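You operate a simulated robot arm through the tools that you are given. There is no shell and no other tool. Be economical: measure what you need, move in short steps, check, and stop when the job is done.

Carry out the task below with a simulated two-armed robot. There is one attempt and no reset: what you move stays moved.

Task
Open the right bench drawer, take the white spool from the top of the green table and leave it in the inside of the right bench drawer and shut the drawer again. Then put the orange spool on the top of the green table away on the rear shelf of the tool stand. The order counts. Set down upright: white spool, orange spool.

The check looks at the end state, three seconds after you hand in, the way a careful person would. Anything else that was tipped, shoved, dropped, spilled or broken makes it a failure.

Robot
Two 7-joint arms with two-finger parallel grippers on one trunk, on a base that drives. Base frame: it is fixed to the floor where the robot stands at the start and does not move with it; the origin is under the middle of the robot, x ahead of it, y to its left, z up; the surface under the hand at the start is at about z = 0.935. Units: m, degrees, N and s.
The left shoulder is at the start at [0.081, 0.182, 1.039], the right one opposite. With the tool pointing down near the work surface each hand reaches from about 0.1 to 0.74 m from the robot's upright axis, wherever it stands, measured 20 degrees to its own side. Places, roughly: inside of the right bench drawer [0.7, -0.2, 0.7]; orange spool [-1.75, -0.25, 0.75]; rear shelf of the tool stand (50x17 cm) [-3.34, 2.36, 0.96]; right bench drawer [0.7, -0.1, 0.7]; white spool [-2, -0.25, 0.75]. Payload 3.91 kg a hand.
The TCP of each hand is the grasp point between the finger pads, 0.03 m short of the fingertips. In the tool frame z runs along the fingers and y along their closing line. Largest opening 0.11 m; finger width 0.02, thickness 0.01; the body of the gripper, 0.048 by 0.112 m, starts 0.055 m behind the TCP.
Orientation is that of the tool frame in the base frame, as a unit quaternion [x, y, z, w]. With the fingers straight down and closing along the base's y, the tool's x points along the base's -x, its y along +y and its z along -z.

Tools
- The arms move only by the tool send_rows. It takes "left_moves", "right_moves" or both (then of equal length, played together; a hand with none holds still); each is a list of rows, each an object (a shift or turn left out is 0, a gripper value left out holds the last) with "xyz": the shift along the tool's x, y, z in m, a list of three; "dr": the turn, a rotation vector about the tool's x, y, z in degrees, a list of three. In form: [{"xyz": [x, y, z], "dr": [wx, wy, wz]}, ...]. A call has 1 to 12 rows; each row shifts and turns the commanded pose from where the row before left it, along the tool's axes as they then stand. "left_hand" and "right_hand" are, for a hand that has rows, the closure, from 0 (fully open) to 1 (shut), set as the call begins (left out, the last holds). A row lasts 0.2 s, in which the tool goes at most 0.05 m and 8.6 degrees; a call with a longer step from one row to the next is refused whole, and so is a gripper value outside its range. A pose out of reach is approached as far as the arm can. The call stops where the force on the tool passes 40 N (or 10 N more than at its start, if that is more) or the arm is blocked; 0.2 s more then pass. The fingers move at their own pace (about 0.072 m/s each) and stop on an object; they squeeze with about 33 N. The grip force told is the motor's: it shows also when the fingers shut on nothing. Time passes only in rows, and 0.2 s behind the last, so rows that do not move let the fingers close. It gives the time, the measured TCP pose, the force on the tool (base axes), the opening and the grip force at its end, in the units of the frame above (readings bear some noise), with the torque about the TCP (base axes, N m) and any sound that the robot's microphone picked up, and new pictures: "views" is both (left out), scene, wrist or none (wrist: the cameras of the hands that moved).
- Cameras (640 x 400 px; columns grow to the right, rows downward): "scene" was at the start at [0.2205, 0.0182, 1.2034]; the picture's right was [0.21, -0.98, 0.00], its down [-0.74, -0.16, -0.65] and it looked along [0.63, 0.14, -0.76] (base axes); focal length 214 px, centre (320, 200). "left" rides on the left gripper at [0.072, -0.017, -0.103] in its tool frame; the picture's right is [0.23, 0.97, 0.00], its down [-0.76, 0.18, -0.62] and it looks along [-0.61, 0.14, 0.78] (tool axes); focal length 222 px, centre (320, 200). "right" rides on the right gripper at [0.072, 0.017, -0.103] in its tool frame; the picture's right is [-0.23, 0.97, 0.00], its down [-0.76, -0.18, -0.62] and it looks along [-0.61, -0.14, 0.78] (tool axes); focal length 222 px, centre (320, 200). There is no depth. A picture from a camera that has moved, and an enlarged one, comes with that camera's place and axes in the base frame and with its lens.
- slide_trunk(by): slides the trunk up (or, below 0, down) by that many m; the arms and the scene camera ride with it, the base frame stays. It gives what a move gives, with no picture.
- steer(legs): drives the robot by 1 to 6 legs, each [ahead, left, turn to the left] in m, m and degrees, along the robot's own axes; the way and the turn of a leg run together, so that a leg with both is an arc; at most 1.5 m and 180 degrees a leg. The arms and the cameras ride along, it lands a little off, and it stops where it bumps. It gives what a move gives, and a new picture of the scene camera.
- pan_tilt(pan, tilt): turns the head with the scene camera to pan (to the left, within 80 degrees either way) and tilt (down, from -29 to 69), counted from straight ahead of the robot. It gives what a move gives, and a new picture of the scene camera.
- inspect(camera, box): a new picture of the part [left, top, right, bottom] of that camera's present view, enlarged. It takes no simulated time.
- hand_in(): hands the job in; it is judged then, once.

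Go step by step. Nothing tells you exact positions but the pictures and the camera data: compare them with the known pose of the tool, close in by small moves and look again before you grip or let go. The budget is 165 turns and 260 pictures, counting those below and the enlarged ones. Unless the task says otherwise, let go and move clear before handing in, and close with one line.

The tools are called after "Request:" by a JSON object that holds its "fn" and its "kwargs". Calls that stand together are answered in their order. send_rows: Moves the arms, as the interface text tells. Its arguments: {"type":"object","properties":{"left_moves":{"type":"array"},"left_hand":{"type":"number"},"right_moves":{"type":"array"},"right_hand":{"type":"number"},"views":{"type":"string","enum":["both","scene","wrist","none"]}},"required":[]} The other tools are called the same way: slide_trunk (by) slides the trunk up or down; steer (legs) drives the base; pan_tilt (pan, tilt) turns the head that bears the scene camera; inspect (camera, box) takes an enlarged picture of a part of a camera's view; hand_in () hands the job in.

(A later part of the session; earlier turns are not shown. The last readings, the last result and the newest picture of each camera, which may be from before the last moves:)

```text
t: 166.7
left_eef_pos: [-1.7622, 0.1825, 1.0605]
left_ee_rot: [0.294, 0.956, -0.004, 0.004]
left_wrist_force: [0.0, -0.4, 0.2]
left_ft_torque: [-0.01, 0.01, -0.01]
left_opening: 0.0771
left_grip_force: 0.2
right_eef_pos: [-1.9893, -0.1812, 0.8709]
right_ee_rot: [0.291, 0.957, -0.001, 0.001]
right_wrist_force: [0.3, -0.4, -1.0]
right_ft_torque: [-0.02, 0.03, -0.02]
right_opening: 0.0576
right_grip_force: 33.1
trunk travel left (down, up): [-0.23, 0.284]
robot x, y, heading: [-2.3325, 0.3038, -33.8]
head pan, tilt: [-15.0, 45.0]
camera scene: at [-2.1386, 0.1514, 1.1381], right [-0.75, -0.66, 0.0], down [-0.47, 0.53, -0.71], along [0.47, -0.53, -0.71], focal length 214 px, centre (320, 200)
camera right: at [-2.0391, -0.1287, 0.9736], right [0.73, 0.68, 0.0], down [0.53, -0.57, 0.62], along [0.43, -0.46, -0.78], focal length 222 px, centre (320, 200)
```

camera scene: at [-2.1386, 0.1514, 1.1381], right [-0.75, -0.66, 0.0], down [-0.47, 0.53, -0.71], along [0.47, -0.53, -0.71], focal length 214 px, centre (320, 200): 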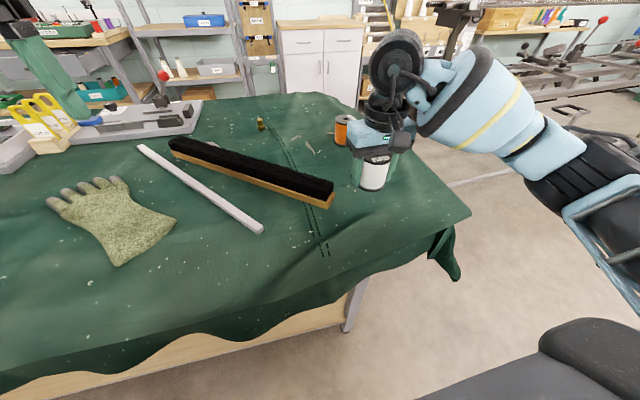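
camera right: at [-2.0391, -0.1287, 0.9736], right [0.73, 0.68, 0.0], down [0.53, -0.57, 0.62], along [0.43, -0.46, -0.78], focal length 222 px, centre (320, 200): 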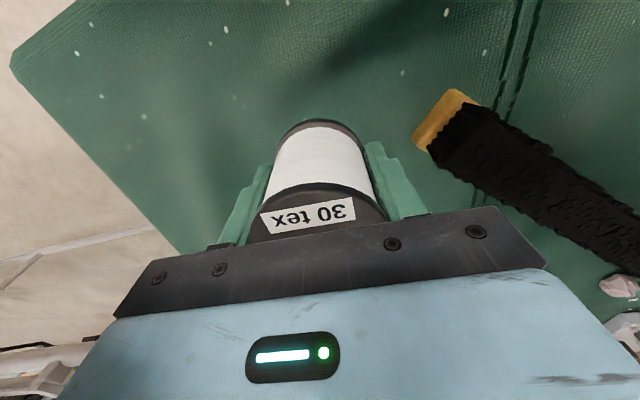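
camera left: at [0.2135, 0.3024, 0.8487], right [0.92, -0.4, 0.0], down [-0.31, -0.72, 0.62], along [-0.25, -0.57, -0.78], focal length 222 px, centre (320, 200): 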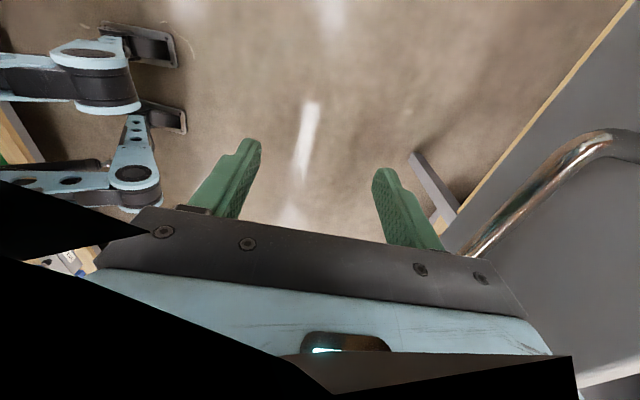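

The white spool is lifted. I'll raise it gently, lift the trunk, and drive back along the far side.

Request:
{"fn": "send_rows", "kwargs": {"right_moves": [{"xyz": [0, 0, -0.015]}, {"xyz": [0, 0, -0.02]}, {"xyz": [0, 0, -0.02]}, {"xyz": [0, 0, -0.02]}, {"xyz": [0, 0, -0.02]}, {"xyz": [0, 0, -0.02]}, {"xyz": [0, 0, -0.02]}, {"xyz": [0, 0, -0.01]}, {}], "views": "none"}}

Request:
{"fn": "slide_trunk", "kwargs": {"by": 0.2}}

Request:
{"fn": "steer", "kwargs": {"legs": [[-0.2, 0, 0]]}}

```text
t: 168.7
left_eef_pos: [-1.7629, 0.1831, 1.0605]
left_ee_rot: [0.293, 0.956, -0.003, 0.003]
left_wrist_force: [0.3, -0.1, 0.7]
left_ft_torque: [0.01, -0.01, 0.02]
left_opening: 0.0767
left_grip_force: 0.1
right_eef_pos: [-1.9884, -0.179, 1.0151]
right_ee_rot: [0.29, 0.957, 0.0, 0.001]
right_wrist_force: [0.2, -0.2, -1.4]
right_ft_torque: [-0.02, -0.02, 0.0]
right_opening: 0.0575
right_grip_force: 33.0
trunk travel left (down, up): [-0.23, 0.284]
robot x, y, heading: [-2.3305, 0.2999, -33.9]
head pan, tilt: [-15.0, 45.0]
```

```text
t: 170.8
left_eef_pos: [-1.7618, 0.1832, 1.2583]
left_ee_rot: [0.293, 0.956, -0.002, 0.003]
left_wrist_force: [0.2, -0.1, -0.1]
left_ft_torque: [0.03, -0.01, -0.02]
left_opening: 0.0771
left_grip_force: 0.1
right_eef_pos: [-1.9884, -0.1825, 1.2153]
right_ee_rot: [0.29, 0.957, -0.001, 0.001]
right_wrist_force: [0.3, 0.5, -1.5]
right_ft_torque: [-0.02, 0.02, 0.0]
right_opening: 0.0573
right_grip_force: 33.0
trunk travel left (down, up): [-0.43, 0.084]
robot x, y, heading: [-2.3305, 0.3027, -33.7]
head pan, tilt: [-15.0, 45.0]
```

```text
t: 172.4
left_eef_pos: [-1.9251, 0.2956, 1.2597]
left_ee_rot: [0.291, 0.957, -0.003, 0.004]
left_wrist_force: [0.2, 0.2, -0.1]
left_ft_torque: [0.0, -0.02, 0.0]
left_opening: 0.0769
left_grip_force: 0.1
right_eef_pos: [-2.1502, -0.072, 1.2147]
right_ee_rot: [0.289, 0.957, -0.001, 0.001]
right_wrist_force: [-0.6, 0.8, -0.7]
right_ft_torque: [0.01, 0.0, 0.05]
right_opening: 0.0572
right_grip_force: 32.7
trunk travel left (down, up): [-0.43, 0.084]
robot x, y, heading: [-2.4954, 0.4094, -33.5]
head pan, tilt: [-15.0, 45.0]
camera scene: at [-2.3574, 0.2983, 1.3501], right [-0.75, -0.66, 0.0], down [-0.47, 0.53, -0.71], along [0.47, -0.53, -0.71], focal length 214 px, centre (320, 200)
```

scene: 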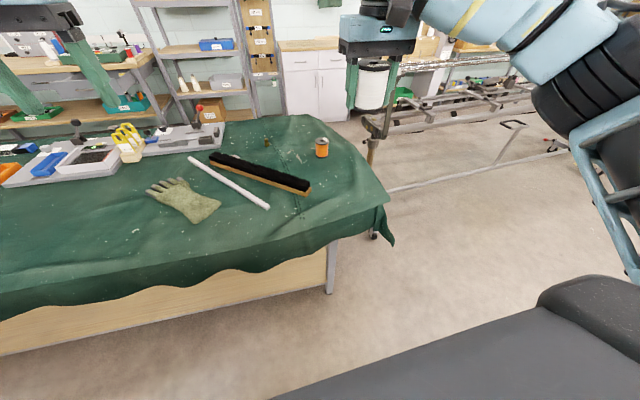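

I have the white spool in hand. I'll strafe left along the far side to the open floor.

Request:
{"fn": "steer", "kwargs": {"legs": [[-0.03, 1.28, 0], [0, 1.28, 0]]}}

Request:
{"fn": "pan_tilt", "kwargs": {"pan": 0, "tilt": 35}}

```text
t: 194.8
left_eef_pos: [-0.5772, 2.5046, 1.2599]
left_ee_rot: [0.259, 0.966, -0.003, 0.005]
left_wrist_force: [-0.6, 0.2, 1.0]
left_ft_torque: [-0.02, 0.03, 0.0]
left_opening: 0.0769
left_grip_force: 0.0
right_eef_pos: [-0.7764, 2.1238, 1.2159]
right_ee_rot: [0.255, 0.967, -0.001, 0.001]
right_wrist_force: [-0.3, -0.2, 0.2]
right_ft_torque: [-0.02, 0.01, 0.02]
right_opening: 0.0576
right_grip_force: 32.5
trunk travel left (down, up): [-0.43, 0.084]
robot x, y, heading: [-1.152, 2.583, -29.7]
head pan, tilt: [-15.0, 45.0]
camera scene: at [-1.0092, 2.4787, 1.3501], right [-0.7, -0.71, 0.0], down [-0.5, 0.5, -0.71], along [0.5, -0.5, -0.71], focal length 214 px, centre (320, 200)
```

scene: 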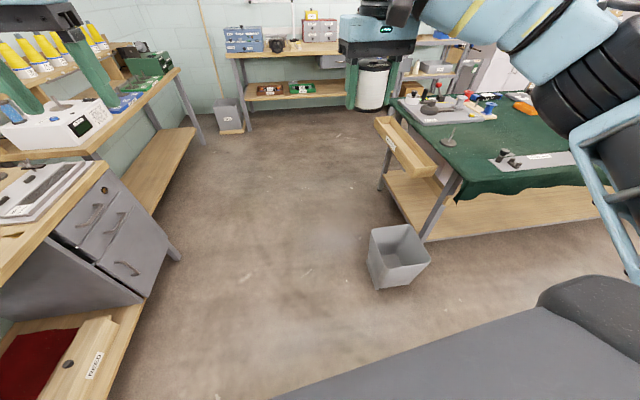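

```text
t: 195.6
left_eef_pos: [-0.5776, 2.5039, 1.2608]
left_ee_rot: [0.258, 0.966, -0.003, 0.003]
left_wrist_force: [-0.2, 0.1, 0.3]
left_ft_torque: [0.03, 0.0, 0.02]
left_opening: 0.0769
left_grip_force: 0.1
right_eef_pos: [-0.7781, 2.1238, 1.2151]
right_ee_rot: [0.257, 0.967, 0.0, 0.001]
right_wrist_force: [0.0, 0.0, -0.9]
right_ft_torque: [-0.02, -0.01, 0.01]
right_opening: 0.0573
right_grip_force: 33.0
trunk travel left (down, up): [-0.43, 0.084]
robot x, y, heading: [-1.1537, 2.581, -29.9]
head pan, tilt: [0.0, 35.0]
camera scene: at [-0.9905, 2.4922, 1.3649], right [-0.5, -0.87, 0.0], down [-0.5, 0.28, -0.82], along [0.71, -0.41, -0.57], focal length 214 px, centre (320, 200)
```

scene: 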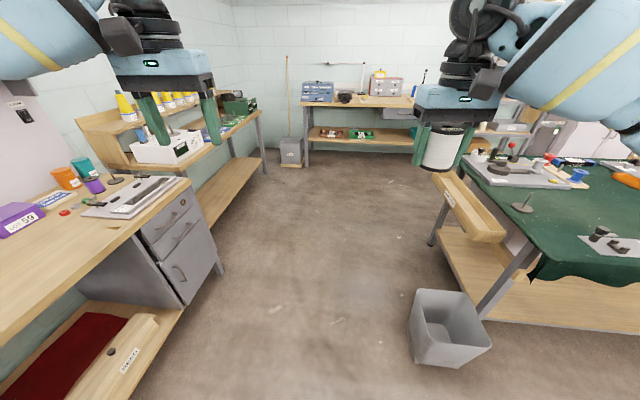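

Request:
{"fn": "steer", "kwargs": {"legs": [[1.0, 0.05, 0], [0.8, 0, -4]]}}

```text
t: 204.8
left_eef_pos: [1.0252, 1.6336, 1.2601]
left_ee_rot: [0.279, 0.96, -0.003, 0.004]
left_wrist_force: [0.2, -0.7, -0.9]
left_ft_torque: [-0.02, -0.01, -0.01]
left_opening: 0.0772
left_grip_force: 0.1
right_eef_pos: [0.8104, 1.2615, 1.2144]
right_ee_rot: [0.276, 0.961, 0.0, 0.0]
right_wrist_force: [-0.5, 0.2, -0.9]
right_ft_torque: [0.0, -0.02, 0.02]
right_opening: 0.0575
right_grip_force: 32.7
trunk travel left (down, up): [-0.43, 0.084]
robot x, y, heading: [0.4553, 1.7324, -32.2]
head pan, tilt: [0.0, 35.0]
camera scene: at [0.6126, 1.6381, 1.365], right [-0.53, -0.85, 0.0], down [-0.49, 0.3, -0.82], along [0.69, -0.44, -0.57], focal length 214 px, centre (320, 200)
```

scene: 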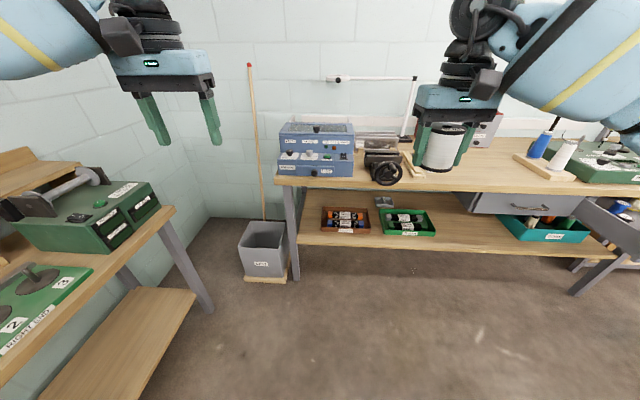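

I'm back on the bench side. I'll square up at −36°, move forward a bit and strafe right to stand in front of the open drawer.

Request:
{"fn": "steer", "kwargs": {"legs": [[0.2, 0, -4], [0, -1.15, 0]]}}

Request:
{"fn": "pan_tilt", "kwargs": {"pan": -10, "tilt": 55}}

```text
t: 216.2
left_eef_pos: [0.5353, 0.5738, 1.2599]
left_ee_rot: [0.294, 0.956, -0.003, 0.004]
left_wrist_force: [-0.4, -0.4, -0.2]
left_ft_torque: [0.03, 0.03, 0.0]
left_opening: 0.0771
left_grip_force: 0.2
right_eef_pos: [0.3077, 0.2093, 1.2152]
right_ee_rot: [0.291, 0.957, 0.0, 0.001]
right_wrist_force: [0.0, -0.1, -0.8]
right_ft_torque: [0.0, 0.02, 0.02]
right_opening: 0.0575
right_grip_force: 32.9
trunk travel left (down, up): [-0.43, 0.084]
robot x, y, heading: [-0.0303, 0.6953, -34.1]
head pan, tilt: [0.0, 35.0]
camera scene: at [0.123, 0.5925, 1.3649], right [-0.56, -0.83, 0.0], down [-0.48, 0.32, -0.82], along [0.68, -0.46, -0.57], focal length 214 px, centre (320, 200)
```

scene: 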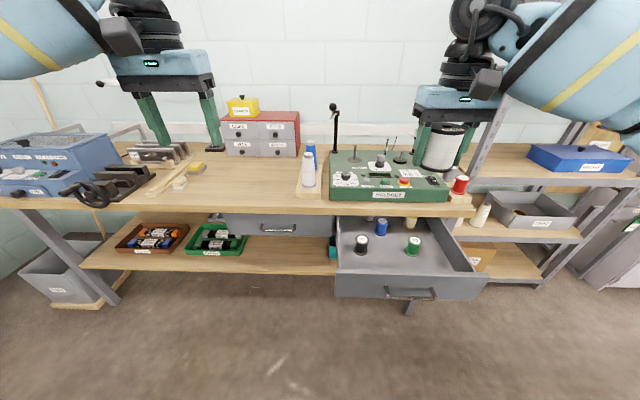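

```text
t: 217.0
left_eef_pos: [0.5362, 0.5733, 1.2598]
left_ee_rot: [0.294, 0.956, -0.003, 0.004]
left_wrist_force: [0.0, -0.9, 0.8]
left_ft_torque: [0.01, 0.03, 0.02]
left_opening: 0.0769
left_grip_force: 0.0
right_eef_pos: [0.3072, 0.2096, 1.2146]
right_ee_rot: [0.291, 0.957, 0.0, 0.0]
right_wrist_force: [1.0, -0.3, -1.4]
right_ft_torque: [0.05, 0.01, 0.02]
right_opening: 0.0575
right_grip_force: 32.9
trunk travel left (down, up): [-0.43, 0.084]
robot x, y, heading: [-0.0302, 0.6946, -34.0]
head pan, tilt: [-10.0, 55.0]
camera scene: at [0.1019, 0.5917, 1.3368], right [-0.69, -0.72, 0.0], down [-0.59, 0.57, -0.57], along [0.41, -0.4, -0.82], focal length 214 px, centre (320, 200)
```

scene: 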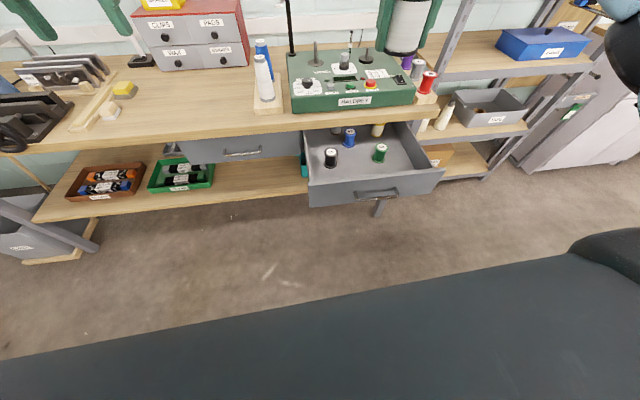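

Inside the drawer, black is near [0.49, 0.14] and green near [0.38, −0.01], with the floor at z≈0.72, so the gap between them suits. I'll move up closer and lower the trunk.

Request:
{"fn": "steer", "kwargs": {"legs": [[0.09, -0.06, -2]]}}

Request:
{"fn": "slide_trunk", "kwargs": {"by": -0.27}}

Request:
{"fn": "send_rows", "kwargs": {"right_moves": [{}]}}

```text
t: 218.2
left_eef_pos: [0.5743, 0.4581, 1.2611]
left_ee_rot: [0.308, 0.951, -0.003, 0.004]
left_wrist_force: [0.0, 0.0, 0.3]
left_ft_torque: [0.01, -0.03, 0.02]
left_opening: 0.0767
left_grip_force: 0.0
right_eef_pos: [0.3351, 0.1013, 1.215]
right_ee_rot: [0.304, 0.953, -0.001, 0.002]
right_wrist_force: [0.4, -0.3, -1.5]
right_ft_torque: [0.0, 0.02, 0.02]
right_opening: 0.0574
right_grip_force: 33.1
trunk travel left (down, up): [-0.43, 0.084]
robot x, y, heading: [0.0081, 0.5995, -35.4]
head pan, tilt: [-10.0, 55.0]
camera scene: at [0.1407, 0.4888, 1.3368], right [-0.71, -0.7, 0.0], down [-0.57, 0.58, -0.57], along [0.4, -0.41, -0.82], focal length 214 px, centre (320, 200)
```

scene: 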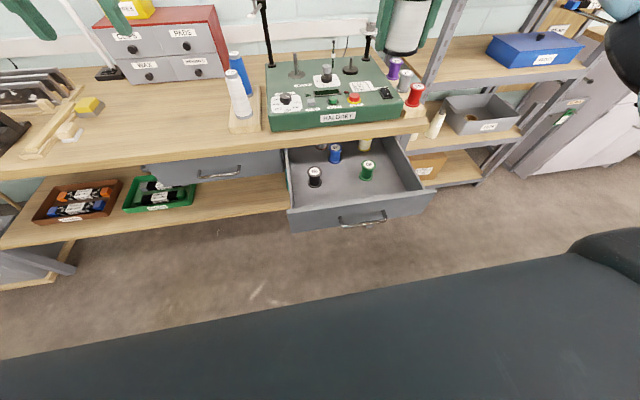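

```text
t: 221.0
left_eef_pos: [0.573, 0.4582, 0.991]
left_ee_rot: [0.308, 0.951, -0.003, 0.003]
left_wrist_force: [-0.4, -0.2, 0.3]
left_ft_torque: [0.03, 0.0, -0.04]
left_opening: 0.0773
left_grip_force: 0.1
right_eef_pos: [0.3359, 0.1005, 0.9459]
right_ee_rot: [0.305, 0.952, -0.001, 0.002]
right_wrist_force: [-0.4, -0.7, -1.0]
right_ft_torque: [-0.02, 0.0, 0.03]
right_opening: 0.0573
right_grip_force: 33.1
trunk travel left (down, up): [-0.16, 0.354]
robot x, y, heading: [0.0122, 0.5959, -35.6]
head pan, tilt: [-10.0, 55.0]
```

```text
t: 221.4
left_eef_pos: [0.5749, 0.4598, 0.9911]
left_ee_rot: [0.308, 0.951, -0.003, 0.003]
left_wrist_force: [-0.4, 0.3, -0.6]
left_ft_torque: [-0.02, 0.01, 0.01]
left_opening: 0.0772
left_grip_force: 0.0
right_eef_pos: [0.3362, 0.1006, 0.946]
right_ee_rot: [0.305, 0.952, -0.001, 0.002]
right_wrist_force: [0.7, 0.1, -0.3]
right_ft_torque: [-0.01, 0.01, 0.05]
right_opening: 0.0575
right_grip_force: 33.4
trunk travel left (down, up): [-0.16, 0.354]
robot x, y, heading: [0.0121, 0.594, -35.9]
head pan, tilt: [-10.0, 55.0]
camera scene: at [0.2173, 0.4337, 1.045], right [-0.71, -0.7, 0.0], down [-0.57, 0.59, -0.57], along [0.4, -0.41, -0.82], focal length 214 px, centre (320, 200)
camera right: at [0.2876, 0.155, 1.0488], right [0.75, 0.66, 0.0], down [0.52, -0.59, 0.63], along [0.41, -0.47, -0.78], focal length 222 px, centre (320, 200)
```

scene: 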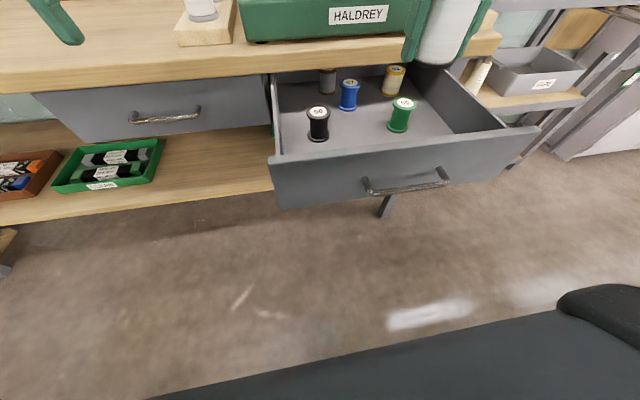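
right: 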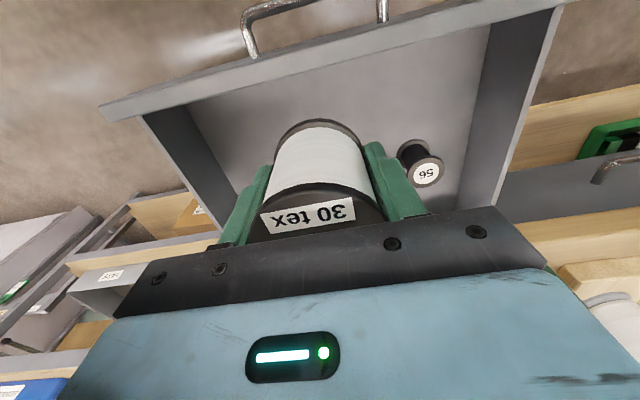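

The gap position works out at about [0.404, 0.096], in front of and between black and green. I'll move over it and descend most of the way.

Request:
{"fn": "send_rows", "kwargs": {"right_moves": [{"xyz": [-0.03, 0.018, 0]}, {"xyz": [-0.027, 0.018, 0]}, {"xyz": [0, 0, 0.03]}, {"xyz": [0, 0, 0.03]}, {"xyz": [0, 0, 0.03]}, {}], "views": "both"}}

```text
t: 222.8
left_eef_pos: [0.574, 0.4586, 0.9905]
left_ee_rot: [0.308, 0.951, -0.003, 0.004]
left_wrist_force: [0.4, 0.0, 0.9]
left_ft_torque: [0.02, 0.0, -0.01]
left_opening: 0.0773
left_grip_force: 0.1
right_eef_pos: [0.4034, 0.0972, 0.855]
right_ee_rot: [0.305, 0.952, -0.001, 0.002]
right_wrist_force: [-0.6, 0.6, -0.7]
right_ft_torque: [0.06, 0.04, -0.01]
right_opening: 0.0576
right_grip_force: 33.0
trunk travel left (down, up): [-0.16, 0.354]
robot x, y, heading: [0.0097, 0.5967, -35.5]
head pan, tilt: [-10.0, 55.0]
camera scene: at [0.2173, 0.4338, 1.045], right [-0.71, -0.7, 0.0], down [-0.57, 0.59, -0.57], along [0.4, -0.41, -0.82], focal length 214 px, centre (320, 200)
camera right: at [0.355, 0.1512, 0.959], right [0.75, 0.66, 0.0], down [0.51, -0.59, 0.63], along [0.41, -0.47, -0.78], focal length 222 px, centre (320, 200)
```

scene: 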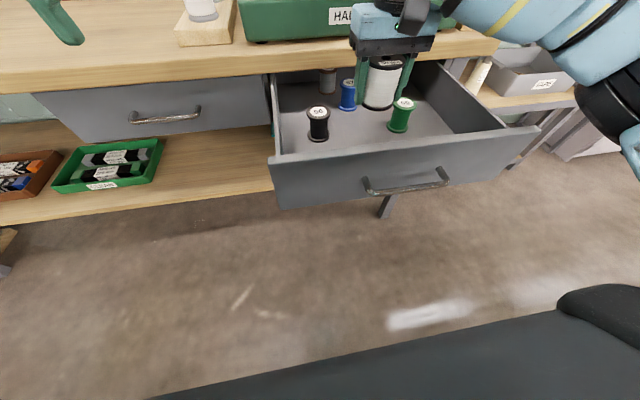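
right: 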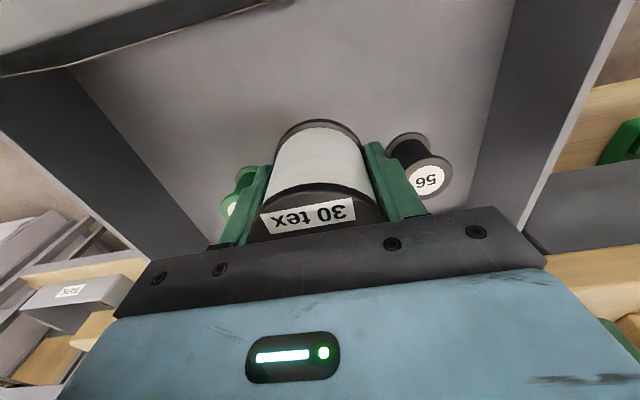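

White hangs between green and black with clearance. I'll descend, with small steps at the end until the base touches the drawer floor.

Request:
{"fn": "send_rows", "kwargs": {"right_moves": [{"xyz": [0, 0, 0.03]}, {"xyz": [0, 0, 0.03]}, {"xyz": [0, 0, 0.02]}, {"xyz": [0, 0, 0.006]}, {}], "views": "both"}}

```text
t: 224.0
left_eef_pos: [0.5734, 0.4578, 0.9897]
left_ee_rot: [0.309, 0.951, -0.003, 0.004]
left_wrist_force: [-0.1, 0.4, 0.1]
left_ft_torque: [0.01, 0.01, 0.02]
left_opening: 0.077
left_grip_force: 0.0
right_eef_pos: [0.4021, 0.0965, 0.7683]
right_ee_rot: [0.305, 0.952, 0.001, 0.0]
right_wrist_force: [0.1, -0.4, -0.1]
right_ft_torque: [0.0, 0.04, 0.02]
right_opening: 0.0573
right_grip_force: 32.8
trunk travel left (down, up): [-0.16, 0.354]
robot x, y, heading: [0.0102, 0.5952, -35.5]
head pan, tilt: [-10.0, 55.0]
camera scene: at [0.2173, 0.4336, 1.045], right [-0.71, -0.7, 0.0], down [-0.57, 0.59, -0.57], along [0.4, -0.41, -0.82], focal length 214 px, centre (320, 200)
camera right: at [0.3543, 0.1517, 0.8722], right [0.75, 0.66, 0.0], down [0.52, -0.59, 0.63], along [0.41, -0.47, -0.78], focal length 222 px, centre (320, 200)
```

scene: 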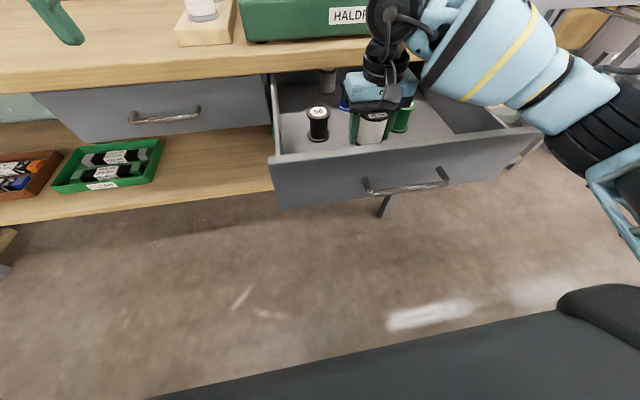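
right: 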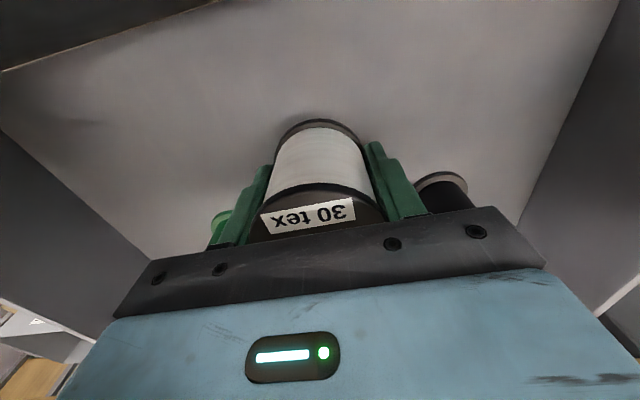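

Request:
{"fn": "send_rows", "kwargs": {"right_moves": [{"xyz": [0, 0, 0.004]}, {"xyz": [0, 0, 0.003]}, {}], "views": "none"}}

Request:
{"fn": "send_rows", "kwargs": {"right_moves": [{"xyz": [0, 0, 0.003]}, {}], "views": "none"}}

```text
t: 224.8
left_eef_pos: [0.5741, 0.4581, 0.9902]
left_ee_rot: [0.308, 0.951, -0.002, 0.003]
left_wrist_force: [0.5, -0.6, -0.5]
left_ft_torque: [-0.03, -0.01, 0.01]
left_opening: 0.077
left_grip_force: 0.1
right_eef_pos: [0.4031, 0.0965, 0.762]
right_ee_rot: [0.305, 0.952, -0.001, 0.001]
right_wrist_force: [-1.2, -0.7, -0.6]
right_ft_torque: [0.0, -0.02, -0.02]
right_opening: 0.0575
right_grip_force: 33.0
trunk travel left (down, up): [-0.16, 0.354]
robot x, y, heading: [0.0111, 0.5947, -35.4]
head pan, tilt: [-10.0, 55.0]
```

```text
t: 225.4
left_eef_pos: [0.5743, 0.4579, 0.9904]
left_ee_rot: [0.308, 0.952, -0.003, 0.004]
left_wrist_force: [0.3, 0.7, -0.3]
left_ft_torque: [-0.01, -0.02, -0.01]
left_opening: 0.077
left_grip_force: 0.1
right_eef_pos: [0.4033, 0.0954, 0.7606]
right_ee_rot: [0.305, 0.952, -0.001, 0.002]
right_wrist_force: [-0.2, -0.6, -0.5]
right_ft_torque: [0.01, 0.01, 0.01]
right_opening: 0.0576
right_grip_force: 32.6
trunk travel left (down, up): [-0.16, 0.354]
robot x, y, heading: [0.0129, 0.5976, -35.6]
head pan, tilt: [-10.0, 55.0]
```

Request:
{"fn": "send_rows", "kwargs": {"right_moves": [{"xyz": [0, 0, 0.004]}, {}], "views": "none"}}

Request:
{"fn": "send_rows", "kwargs": {"right_moves": [{"xyz": [0, 0, 0.004]}, {}], "views": "none"}}

Request:
{"fn": "send_rows", "kwargs": {"right_moves": [{"xyz": [0, 0, 0.003]}, {}], "views": "wrist"}}

```text
t: 226.0
left_eef_pos: [0.5746, 0.4585, 0.9905]
left_ee_rot: [0.308, 0.951, -0.003, 0.003]
left_wrist_force: [0.0, 1.2, -0.5]
left_ft_torque: [0.02, 0.03, -0.02]
left_opening: 0.0769
left_grip_force: 0.0
right_eef_pos: [0.4033, 0.0957, 0.7562]
right_ee_rot: [0.305, 0.952, -0.001, 0.001]
right_wrist_force: [0.8, -0.1, -0.7]
right_ft_torque: [-0.02, 0.01, 0.03]
right_opening: 0.0575
right_grip_force: 32.9
trunk travel left (down, up): [-0.16, 0.354]
robot x, y, heading: [0.0108, 0.5946, -35.7]
head pan, tilt: [-10.0, 55.0]
```

```text
t: 226.6
left_eef_pos: [0.5746, 0.4586, 0.9907]
left_ee_rot: [0.308, 0.951, -0.004, 0.004]
left_wrist_force: [0.8, 0.7, 0.0]
left_ft_torque: [0.01, 0.0, -0.03]
left_opening: 0.0772
left_grip_force: 0.1
right_eef_pos: [0.4031, 0.094, 0.7506]
right_ee_rot: [0.305, 0.952, 0.0, 0.001]
right_wrist_force: [0.7, -0.4, -1.1]
right_ft_torque: [0.0, 0.03, -0.01]
right_opening: 0.0574
right_grip_force: 32.3
trunk travel left (down, up): [-0.16, 0.354]
robot x, y, heading: [0.0112, 0.5958, -35.6]
head pan, tilt: [-10.0, 55.0]
```

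```text
t: 227.2
left_eef_pos: [0.5731, 0.4585, 0.9909]
left_ee_rot: [0.308, 0.951, -0.004, 0.004]
left_wrist_force: [0.4, 0.3, -0.2]
left_ft_torque: [-0.01, 0.03, 0.02]
left_opening: 0.0769
left_grip_force: 0.0
right_eef_pos: [0.4033, 0.0963, 0.7472]
right_ee_rot: [0.305, 0.952, 0.0, 0.002]
right_wrist_force: [0.5, -0.3, -0.6]
right_ft_torque: [-0.02, -0.02, 0.0]
right_opening: 0.0575
right_grip_force: 33.1
trunk travel left (down, up): [-0.16, 0.354]
robot x, y, heading: [0.007, 0.5951, -35.5]
head pan, tilt: [-10.0, 55.0]
camera right: at [0.3552, 0.1506, 0.8503], right [0.75, 0.66, 0.0], down [0.51, -0.59, 0.63], along [0.41, -0.47, -0.78], focal length 222 px, centre (320, 200)
```

right: 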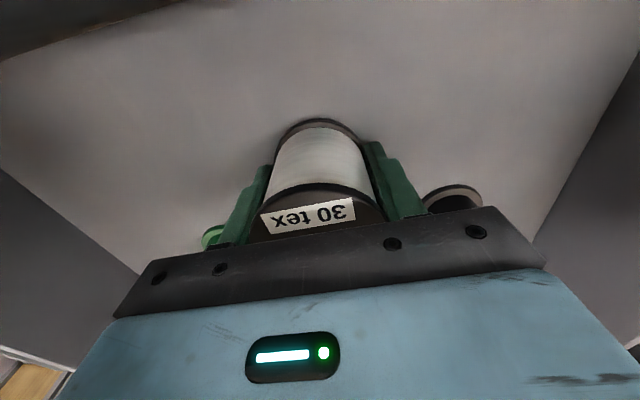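

Request:
{"fn": "send_rows", "kwargs": {"right_moves": [{"xyz": [0, 0, 0.004]}, {}], "views": "none"}}

Request:
{"fn": "send_rows", "kwargs": {"right_moves": [{"xyz": [0, 0, 0.004]}, {}], "views": "none"}}

Request:
{"fn": "send_rows", "kwargs": {"right_moves": [{"xyz": [0, 0, 0.004]}, {}], "views": "wrist"}}

```text
t: 227.8
left_eef_pos: [0.5741, 0.4582, 0.9915]
left_ee_rot: [0.308, 0.951, -0.003, 0.004]
left_wrist_force: [0.2, -0.1, -0.1]
left_ft_torque: [-0.02, -0.01, -0.02]
left_opening: 0.0768
left_grip_force: 0.0
right_eef_pos: [0.4032, 0.0958, 0.7428]
right_ee_rot: [0.305, 0.952, 0.0, 0.002]
right_wrist_force: [0.1, 0.4, -0.9]
right_ft_torque: [0.02, -0.01, 0.02]
right_opening: 0.0577
right_grip_force: 33.3
trunk travel left (down, up): [-0.16, 0.354]
robot x, y, heading: [0.0099, 0.5935, -35.6]
head pan, tilt: [-10.0, 55.0]
```

```text
t: 228.4
left_eef_pos: [0.5738, 0.4592, 0.9909]
left_ee_rot: [0.308, 0.951, -0.003, 0.004]
left_wrist_force: [0.1, -0.7, 0.7]
left_ft_torque: [0.02, 0.02, 0.0]
left_opening: 0.077
left_grip_force: 0.0
right_eef_pos: [0.403, 0.0954, 0.7417]
right_ee_rot: [0.305, 0.952, 0.001, 0.001]
right_wrist_force: [-0.9, 0.1, 0.4]
right_ft_torque: [-0.04, -0.02, -0.02]
right_opening: 0.0576
right_grip_force: 33.2
trunk travel left (down, up): [-0.16, 0.354]
robot x, y, heading: [0.0089, 0.5961, -35.5]
head pan, tilt: [-10.0, 55.0]
```

```text
t: 229.0
left_eef_pos: [0.5725, 0.459, 0.9914]
left_ee_rot: [0.309, 0.951, -0.003, 0.004]
left_wrist_force: [0.3, 0.8, 0.3]
left_ft_torque: [-0.03, -0.04, 0.03]
left_opening: 0.077
left_grip_force: 0.1
right_eef_pos: [0.4046, 0.0961, 0.7375]
right_ee_rot: [0.304, 0.953, 0.0, 0.001]
right_wrist_force: [0.5, -0.4, -0.6]
right_ft_torque: [0.02, 0.0, 0.01]
right_opening: 0.0575
right_grip_force: 33.2
trunk travel left (down, up): [-0.16, 0.354]
robot x, y, heading: [0.0099, 0.5931, -35.8]
head pan, tilt: [-10.0, 55.0]
camera right: at [0.3555, 0.1507, 0.8396], right [0.75, 0.66, 0.0], down [0.52, -0.59, 0.62], along [0.41, -0.47, -0.78], focal length 222 px, centre (320, 200)
```

right: 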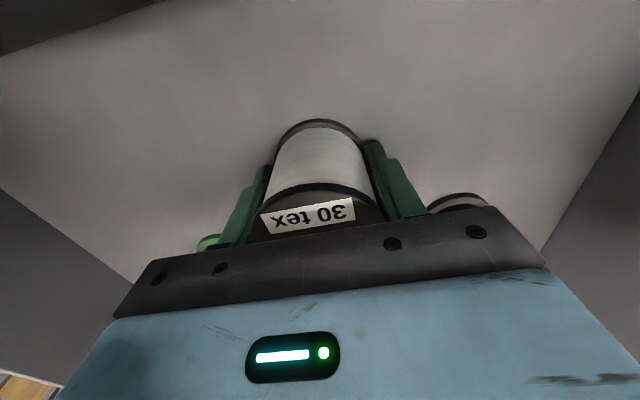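

Request:
{"fn": "send_rows", "kwargs": {"right_moves": [{"xyz": [0, 0, 0.003]}, {"xyz": [0, 0, 0.003]}, {}], "views": "none"}}

Request:
{"fn": "send_rows", "kwargs": {"right_moves": [{"xyz": [0, 0, 0.003]}, {"xyz": [0, 0, 0.002]}, {}], "views": "both"}}

```text
t: 229.8
left_eef_pos: [0.5714, 0.4605, 0.9934]
left_ee_rot: [0.308, 0.951, -0.003, 0.005]
left_wrist_force: [-0.7, -0.2, 0.8]
left_ft_torque: [0.01, 0.04, 0.0]
left_opening: 0.0771
left_grip_force: 0.1
right_eef_pos: [0.4038, 0.0963, 0.7374]
right_ee_rot: [0.305, 0.952, -0.001, 0.006]
right_wrist_force: [-1.2, -4.5, 38.4]
right_ft_torque: [-0.87, 0.98, 0.45]
right_opening: 0.0576
right_grip_force: 32.2
trunk travel left (down, up): [-0.16, 0.354]
robot x, y, heading: [0.0092, 0.597, -35.6]
head pan, tilt: [-10.0, 55.0]
```

```text
t: 230.2
left_eef_pos: [0.5739, 0.4586, 0.9898]
left_ee_rot: [0.308, 0.951, -0.003, 0.002]
left_wrist_force: [0.7, 0.0, 0.5]
left_ft_torque: [-0.01, 0.01, 0.03]
left_opening: 0.0771
left_grip_force: 0.0
right_eef_pos: [0.4043, 0.0953, 0.736]
right_ee_rot: [0.306, 0.952, -0.001, 0.009]
right_wrist_force: [0.3, -0.9, 17.6]
right_ft_torque: [-0.38, 0.45, 0.12]
right_opening: 0.0574
right_grip_force: 33.1
trunk travel left (down, up): [-0.16, 0.354]
robot x, y, heading: [0.0123, 0.5895, -35.8]
head pan, tilt: [-10.0, 55.0]
stopped in row 2 (right hand): the force on the tool passed its limit at 50 N (the readings are from after the stop); the commanded pose is now the measured one
camera scene: at [0.2173, 0.4339, 1.0447], right [-0.71, -0.7, 0.0], down [-0.57, 0.59, -0.57], along [0.4, -0.41, -0.82], focal length 214 px, centre (320, 200)
camera right: at [0.3554, 0.1503, 0.8383], right [0.75, 0.66, 0.01], down [0.51, -0.58, 0.64], along [0.42, -0.47, -0.77], focal length 222 px, centre (320, 200)
```

scene: 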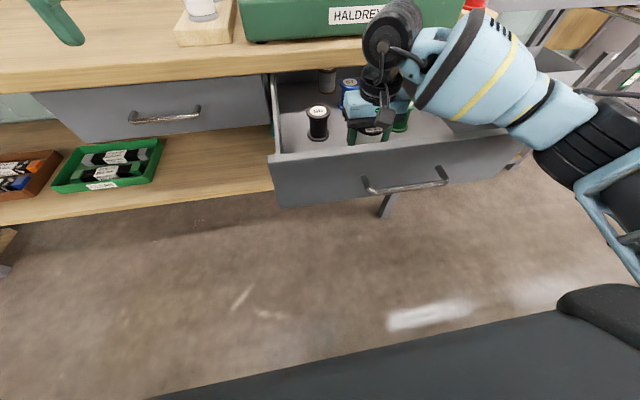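
right: 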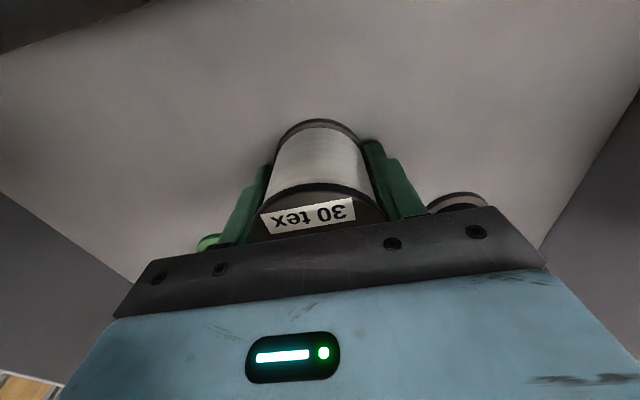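

The wrist feels firm support at TCP z≈0.737, so the base is on the drawer floor. I'll relieve the pressure, open a little, and rise.

Request:
{"fn": "send_rows", "kwargs": {"right_moves": [{"xyz": [0, 0, -0.001]}, {}], "views": "none"}}

Request:
{"fn": "send_rows", "kwargs": {"right_moves": [{}, {}, {}], "right_hand": 0.3, "views": "wrist"}}

```text
t: 230.8
left_eef_pos: [0.5728, 0.4596, 0.991]
left_ee_rot: [0.308, 0.951, -0.003, 0.004]
left_wrist_force: [-0.1, -1.1, 0.7]
left_ft_torque: [-0.01, 0.04, -0.03]
left_opening: 0.0768
left_grip_force: 0.0
right_eef_pos: [0.4044, 0.0952, 0.7362]
right_ee_rot: [0.306, 0.952, -0.001, 0.008]
right_wrist_force: [2.1, -0.7, 19.5]
right_ft_torque: [-0.5, 0.49, 0.16]
right_opening: 0.0574
right_grip_force: 33.2
trunk travel left (down, up): [-0.16, 0.354]
robot x, y, heading: [0.0113, 0.5949, -35.4]
head pan, tilt: [-10.0, 55.0]
```

```text
t: 231.6
left_eef_pos: [0.572, 0.4595, 0.9933]
left_ee_rot: [0.307, 0.952, -0.003, 0.004]
left_wrist_force: [-0.4, -0.8, 0.0]
left_ft_torque: [0.02, -0.03, 0.02]
left_opening: 0.077
left_grip_force: 0.1
right_eef_pos: [0.4015, 0.0948, 0.7357]
right_ee_rot: [0.308, 0.951, -0.003, 0.007]
right_wrist_force: [4.0, 4.0, 25.2]
right_ft_torque: [0.08, 0.17, 0.05]
right_opening: 0.0777
right_grip_force: 0.0
trunk travel left (down, up): [-0.16, 0.354]
robot x, y, heading: [0.0084, 0.5948, -36.0]
head pan, tilt: [-10.0, 55.0]
camera right: at [0.353, 0.1492, 0.8383], right [0.75, 0.66, 0.0], down [0.51, -0.58, 0.63], along [0.42, -0.48, -0.77], focal length 222 px, centre (320, 200)
```

right: 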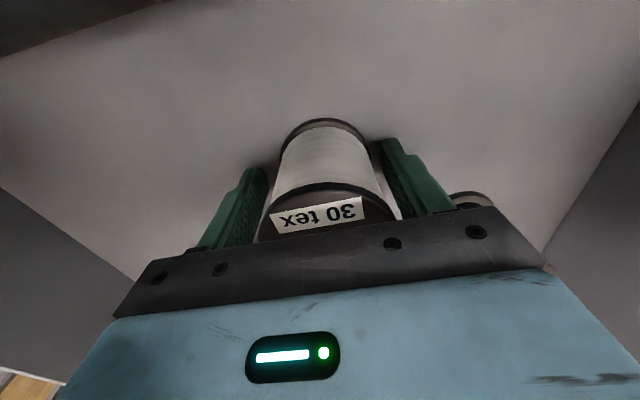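

Released; the spool stands upright. I'll rise straight up.

Request:
{"fn": "send_rows", "kwargs": {"right_moves": [{"xyz": [0, 0, -0.006]}, {"xyz": [0, 0, -0.02]}, {"xyz": [0, 0, -0.03]}, {"xyz": [0, 0, -0.04]}, {"xyz": [0, 0, -0.04]}, {"xyz": [0, 0, -0.04]}, {}], "views": "both"}}

```text
t: 233.2
left_eef_pos: [0.5735, 0.4573, 0.9911]
left_ee_rot: [0.308, 0.951, -0.003, 0.003]
left_wrist_force: [-0.6, 0.0, -0.4]
left_ft_torque: [0.01, -0.01, 0.01]
left_opening: 0.077
left_grip_force: 0.2
right_eef_pos: [0.3987, 0.0963, 0.9133]
right_ee_rot: [0.305, 0.952, -0.001, 0.007]
right_wrist_force: [0.4, -0.4, -0.3]
right_ft_torque: [0.01, -0.06, 0.02]
right_opening: 0.0769
right_grip_force: 0.1
trunk travel left (down, up): [-0.16, 0.354]
robot x, y, heading: [0.0129, 0.5955, -35.7]
head pan, tilt: [-10.0, 55.0]
camera scene: at [0.2174, 0.4333, 1.0449], right [-0.71, -0.7, 0.0], down [-0.57, 0.59, -0.57], along [0.4, -0.41, -0.82], focal length 214 px, centre (320, 200)
camera right: at [0.3498, 0.152, 1.0159], right [0.75, 0.66, 0.01], down [0.51, -0.58, 0.63], along [0.42, -0.47, -0.78], focal length 222 px, centre (320, 200)
```

scene: 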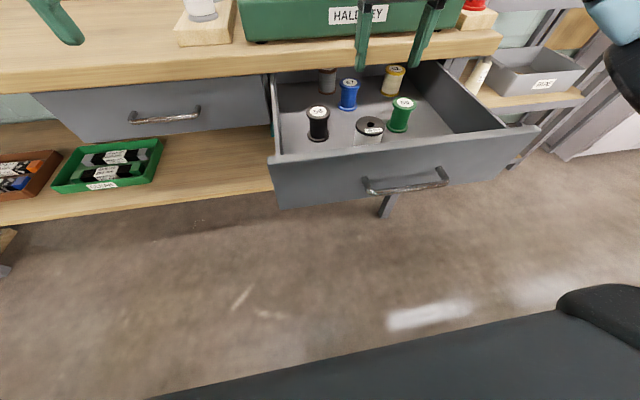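
right: 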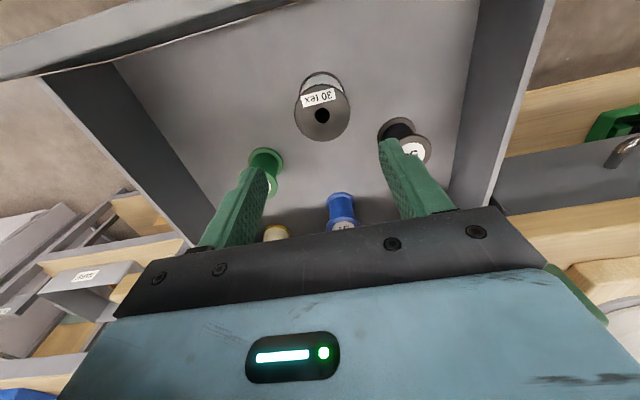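

White stands upright in the drawer with the rest. To shut it I'll back off 0.15 m, point the right hand forward with its fingers straddling the handle, and push the face by driving ahead.

Request:
{"fn": "steer", "kwargs": {"legs": [[-0.14, 0, 0]]}}

Request:
{"fn": "send_rows", "kwargs": {"right_moves": [{"xyz": [0.03, 0, 0], "dr": [0, 0, 0]}, {"xyz": [0.03, 0, 0]}, {"dr": [0, 0, -8.5]}, {"dr": [0, 0, -8.5]}, {"dr": [0, 0, -8.5]}, {"dr": [0, 0, -8.5]}, {"dr": [0, 0, -8.5]}, {"dr": [0, 0, -8.5]}, {"dr": [0, 0, -8.5]}, {"dr": [0, 0, -8.5]}, {"dr": [0, 0, -8.5]}, {"dr": [0, 0, -8.5]}], "views": "none"}}

Request:
{"fn": "send_rows", "kwargs": {"right_moves": [{"dr": [0, 0, -5]}, {"dr": [8.5, 0, 0]}, {"dr": [8.5, 0, 0]}, {"dr": [8.5, 0, 0]}, {"dr": [8.5, 0, 0]}, {"dr": [8.5, 0, 0]}, {"dr": [8.5, 0, 0]}, {"dr": [8.5, 0, 0]}, {"dr": [8.5, 0, 0]}, {}], "views": "both"}}

```text
t: 234.6
left_eef_pos: [0.4598, 0.541, 0.9912]
left_ee_rot: [0.308, 0.951, -0.003, 0.003]
left_wrist_force: [-0.6, 0.1, -0.6]
left_ft_torque: [-0.03, -0.05, 0.02]
left_opening: 0.077
left_grip_force: 0.2
right_eef_pos: [0.285, 0.1792, 0.914]
right_ee_rot: [0.305, 0.952, -0.002, 0.006]
right_wrist_force: [-0.4, -0.7, -0.4]
right_ft_torque: [-0.01, -0.04, 0.02]
right_opening: 0.0769
right_grip_force: 0.0
trunk travel left (down, up): [-0.16, 0.354]
robot x, y, heading: [-0.103, 0.6751, -35.4]
head pan, tilt: [-10.0, 55.0]
camera scene: at [0.1035, 0.515, 1.0452], right [-0.71, -0.7, 0.0], down [-0.57, 0.59, -0.57], along [0.4, -0.41, -0.82], focal length 214 px, centre (320, 200)
```

scene: 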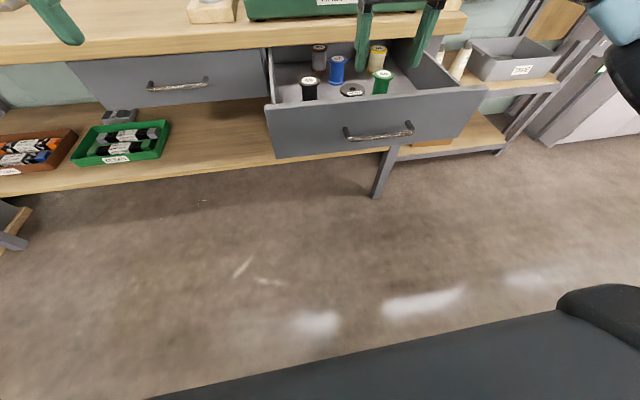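

```text
t: 237.2
left_eef_pos: [0.4616, 0.5381, 0.9907]
left_ee_rot: [0.308, 0.951, -0.002, 0.003]
left_wrist_force: [0.3, 0.1, -0.4]
left_ft_torque: [-0.03, 0.01, 0.0]
left_opening: 0.0771
left_grip_force: 0.1
right_eef_pos: [0.1777, 0.3325, 0.8921]
right_ee_rot: [-0.419, 0.908, -0.005, 0.005]
right_wrist_force: [-0.8, 0.6, 0.1]
right_ft_torque: [-0.02, 0.03, -0.01]
right_opening: 0.077
right_grip_force: 0.0
right hand out of reach, approached as far as the arm can: row 9, 10, 11, 12
trunk travel left (down, up): [-0.16, 0.354]
robot x, y, heading: [-0.102, 0.6763, -35.5]
head pan, tilt: [-10.0, 55.0]
```

```text
t: 239.3
left_eef_pos: [0.4612, 0.5391, 0.9898]
left_ee_rot: [0.308, 0.951, -0.004, 0.004]
left_wrist_force: [0.9, 0.2, -0.7]
left_ft_torque: [0.02, 0.02, -0.02]
left_opening: 0.0768
left_grip_force: 0.1
right_eef_pos: [0.2225, 0.3589, 0.9134]
right_ee_rot: [-0.376, 0.734, -0.502, 0.259]
right_wrist_force: [-0.4, -0.5, -0.5]
right_ft_torque: [-0.02, 0.01, -0.01]
right_opening: 0.0771
right_grip_force: 0.0
right hand out of reach, approached as far as the arm can: row 1, 7, 8, 9
trunk travel left (down, up): [-0.16, 0.354]
robot x, y, heading: [-0.1036, 0.6765, -35.5]
head pan, tilt: [-10.0, 55.0]
camera scene: at [0.1039, 0.5145, 1.045], right [-0.71, -0.7, 0.0], down [-0.57, 0.59, -0.57], along [0.4, -0.41, -0.82], focal length 214 px, centre (320, 200)
camera right: at [0.0979, 0.3583, 0.9348], right [-0.15, 0.39, -0.91], down [0.02, 0.92, 0.39], along [0.99, 0.04, -0.15], focal length 222 px, centre (320, 200)
```

scene: 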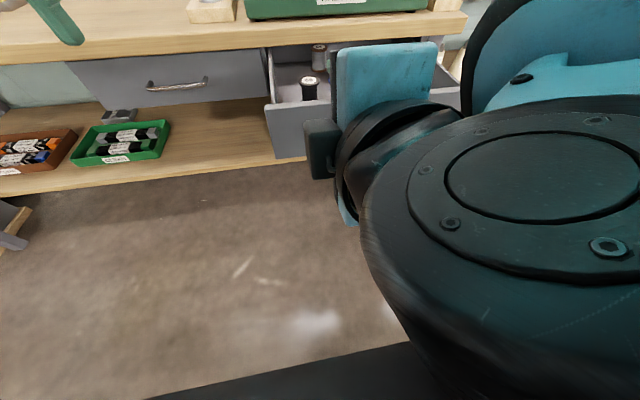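
right: 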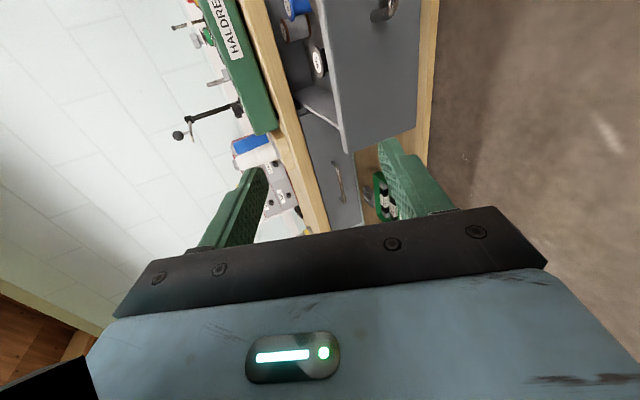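

The hand points forward as intended. I'll move it right 0.13 m and down to handle height.

Request:
{"fn": "send_rows", "kwargs": {"right_moves": [{"xyz": [0.026, 0.0285, 0.011]}, {"xyz": [0.026, 0.0285, 0.011]}, {"xyz": [0.026, 0.0285, 0.011]}, {"xyz": [0.026, 0.0285, 0.011]}, {"xyz": [0.026, 0.0285, 0.011]}, {}], "views": "both"}}

```text
t: 240.8
left_eef_pos: [0.461, 0.5394, 0.9908]
left_ee_rot: [0.308, 0.951, -0.003, 0.004]
left_wrist_force: [-0.1, 0.8, -1.0]
left_ft_torque: [0.01, 0.02, -0.02]
left_opening: 0.077
left_grip_force: 0.0
right_eef_pos: [0.2328, 0.2582, 0.7673]
right_ee_rot: [-0.377, 0.735, -0.5, 0.259]
right_wrist_force: [0.2, -0.2, 0.2]
right_ft_torque: [0.01, 0.0, 0.02]
right_opening: 0.0768
right_grip_force: 0.0
right hand out of reach, approached as far as the arm can: row 1, 2, 3, 4, 5
trunk travel left (down, up): [-0.16, 0.354]
robot x, y, heading: [-0.0996, 0.6773, -35.6]
head pan, tilt: [-10.0, 55.0]
camera scene: at [0.1041, 0.5146, 1.045], right [-0.71, -0.7, 0.0], down [-0.57, 0.59, -0.57], along [0.4, -0.41, -0.82], focal length 214 px, centre (320, 200)
camera right: at [0.1082, 0.2577, 0.7888], right [-0.15, 0.39, -0.91], down [0.02, 0.92, 0.39], along [0.99, 0.04, -0.15], focal length 222 px, centre (320, 200)
```

scene: 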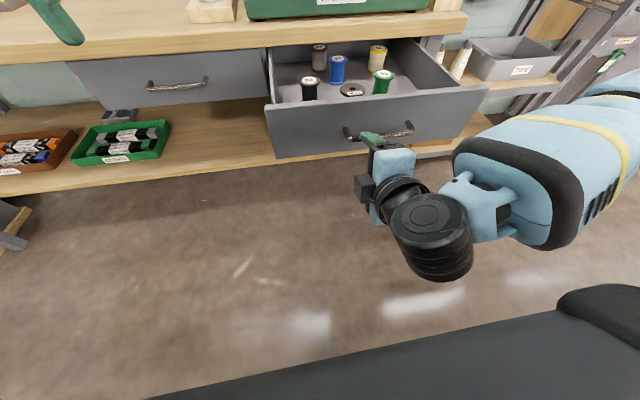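
right: 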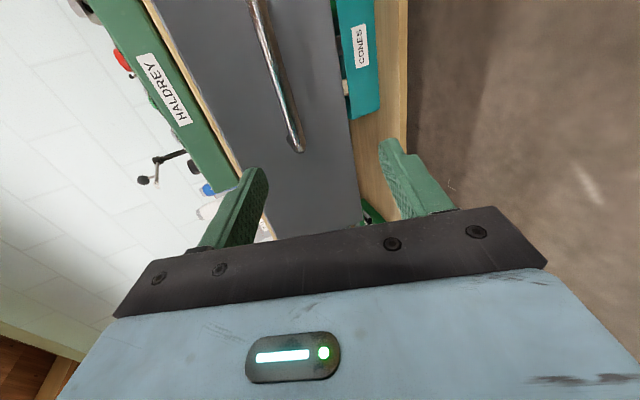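

The handle lies slightly lower and to the right of the hand's line. I'll adjust, raise the left hand for clearance, and start pushing by driving forward.

Request:
{"fn": "send_rows", "kwargs": {"right_moves": [{"xyz": [0.025, 0.0045, 0.002]}, {"xyz": [0.025, 0.0045, 0.002]}, {}], "left_moves": [{"xyz": [0, 0, -0.04]}, {"xyz": [0, 0, -0.04]}, {"xyz": [0, 0, -0.03]}], "views": "none"}}

Request:
{"fn": "steer", "kwargs": {"legs": [[0.06, 0, 0]]}}

Request:
{"fn": "send_rows", "kwargs": {"right_moves": [{}], "views": "wrist"}}

```text
t: 241.6
left_eef_pos: [0.4589, 0.5265, 1.0403]
left_ee_rot: [0.308, 0.951, -0.004, 0.004]
left_wrist_force: [0.0, 0.5, -0.2]
left_ft_torque: [-0.01, 0.0, 0.0]
left_opening: 0.077
left_grip_force: 0.1
left hand out of reach, approached as far as the arm can: row 2, 3
right_eef_pos: [0.2209, 0.2215, 0.7595]
right_ee_rot: [-0.376, 0.736, -0.502, 0.256]
right_wrist_force: [0.4, 0.4, 0.7]
right_ft_torque: [-0.02, 0.03, -0.01]
right_opening: 0.077
right_grip_force: 0.1
right hand out of reach, approached as far as the arm can: row 1, 2
trunk travel left (down, up): [-0.16, 0.354]
robot x, y, heading: [-0.1038, 0.6769, -35.6]
head pan, tilt: [-10.0, 55.0]
```

```text
t: 242.5
left_eef_pos: [0.5075, 0.4896, 1.0401]
left_ee_rot: [0.308, 0.951, -0.003, 0.004]
left_wrist_force: [0.6, 0.0, -0.5]
left_ft_torque: [0.02, 0.05, 0.03]
left_opening: 0.0769
left_grip_force: 0.1
right_eef_pos: [0.2683, 0.1863, 0.7605]
right_ee_rot: [-0.376, 0.736, -0.501, 0.256]
right_wrist_force: [0.7, 0.4, 0.9]
right_ft_torque: [0.0, 0.02, 0.0]
right_opening: 0.0769
right_grip_force: 0.0
trunk travel left (down, up): [-0.16, 0.354]
robot x, y, heading: [-0.0545, 0.6413, -35.6]
head pan, tilt: [-10.0, 55.0]
camera scene: at [0.1522, 0.4798, 1.0448], right [-0.72, -0.7, 0.0], down [-0.57, 0.59, -0.57], along [0.4, -0.41, -0.82], focal length 214 px, centre (320, 200)
```

scene: 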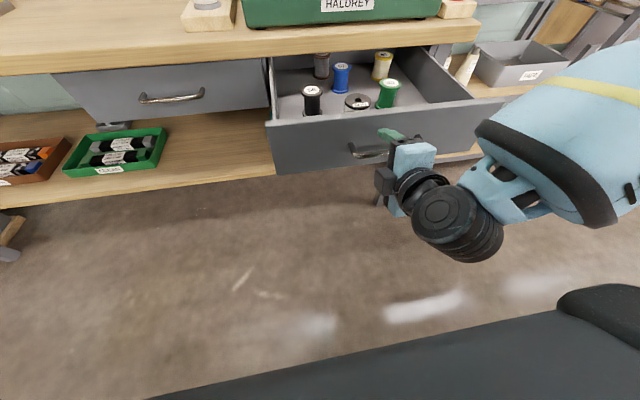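

```text
t: 242.9
left_eef_pos: [0.5068, 0.4913, 1.0409]
left_ee_rot: [0.308, 0.951, -0.004, 0.004]
left_wrist_force: [0.0, -0.4, -1.0]
left_ft_torque: [0.02, -0.03, 0.02]
left_opening: 0.077
left_grip_force: 0.0
right_eef_pos: [0.268, 0.1858, 0.76]
right_ee_rot: [-0.376, 0.736, -0.501, 0.255]
right_wrist_force: [0.7, 0.4, -0.6]
right_ft_torque: [-0.01, 0.01, 0.0]
right_opening: 0.077
right_grip_force: 0.1
trunk travel left (down, up): [-0.16, 0.354]
robot x, y, heading: [-0.0545, 0.6448, -35.7]
head pan, tilt: [-10.0, 55.0]
camera right: at [0.1432, 0.1856, 0.782], right [-0.16, 0.39, -0.91], down [0.03, 0.92, 0.39], along [0.99, 0.03, -0.15], focal length 222 px, centre (320, 200)
```

right: 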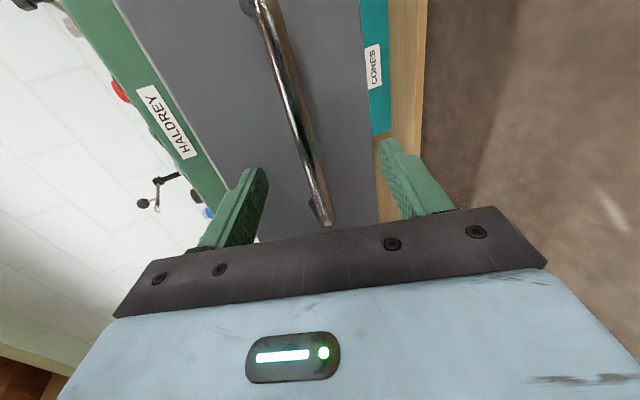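

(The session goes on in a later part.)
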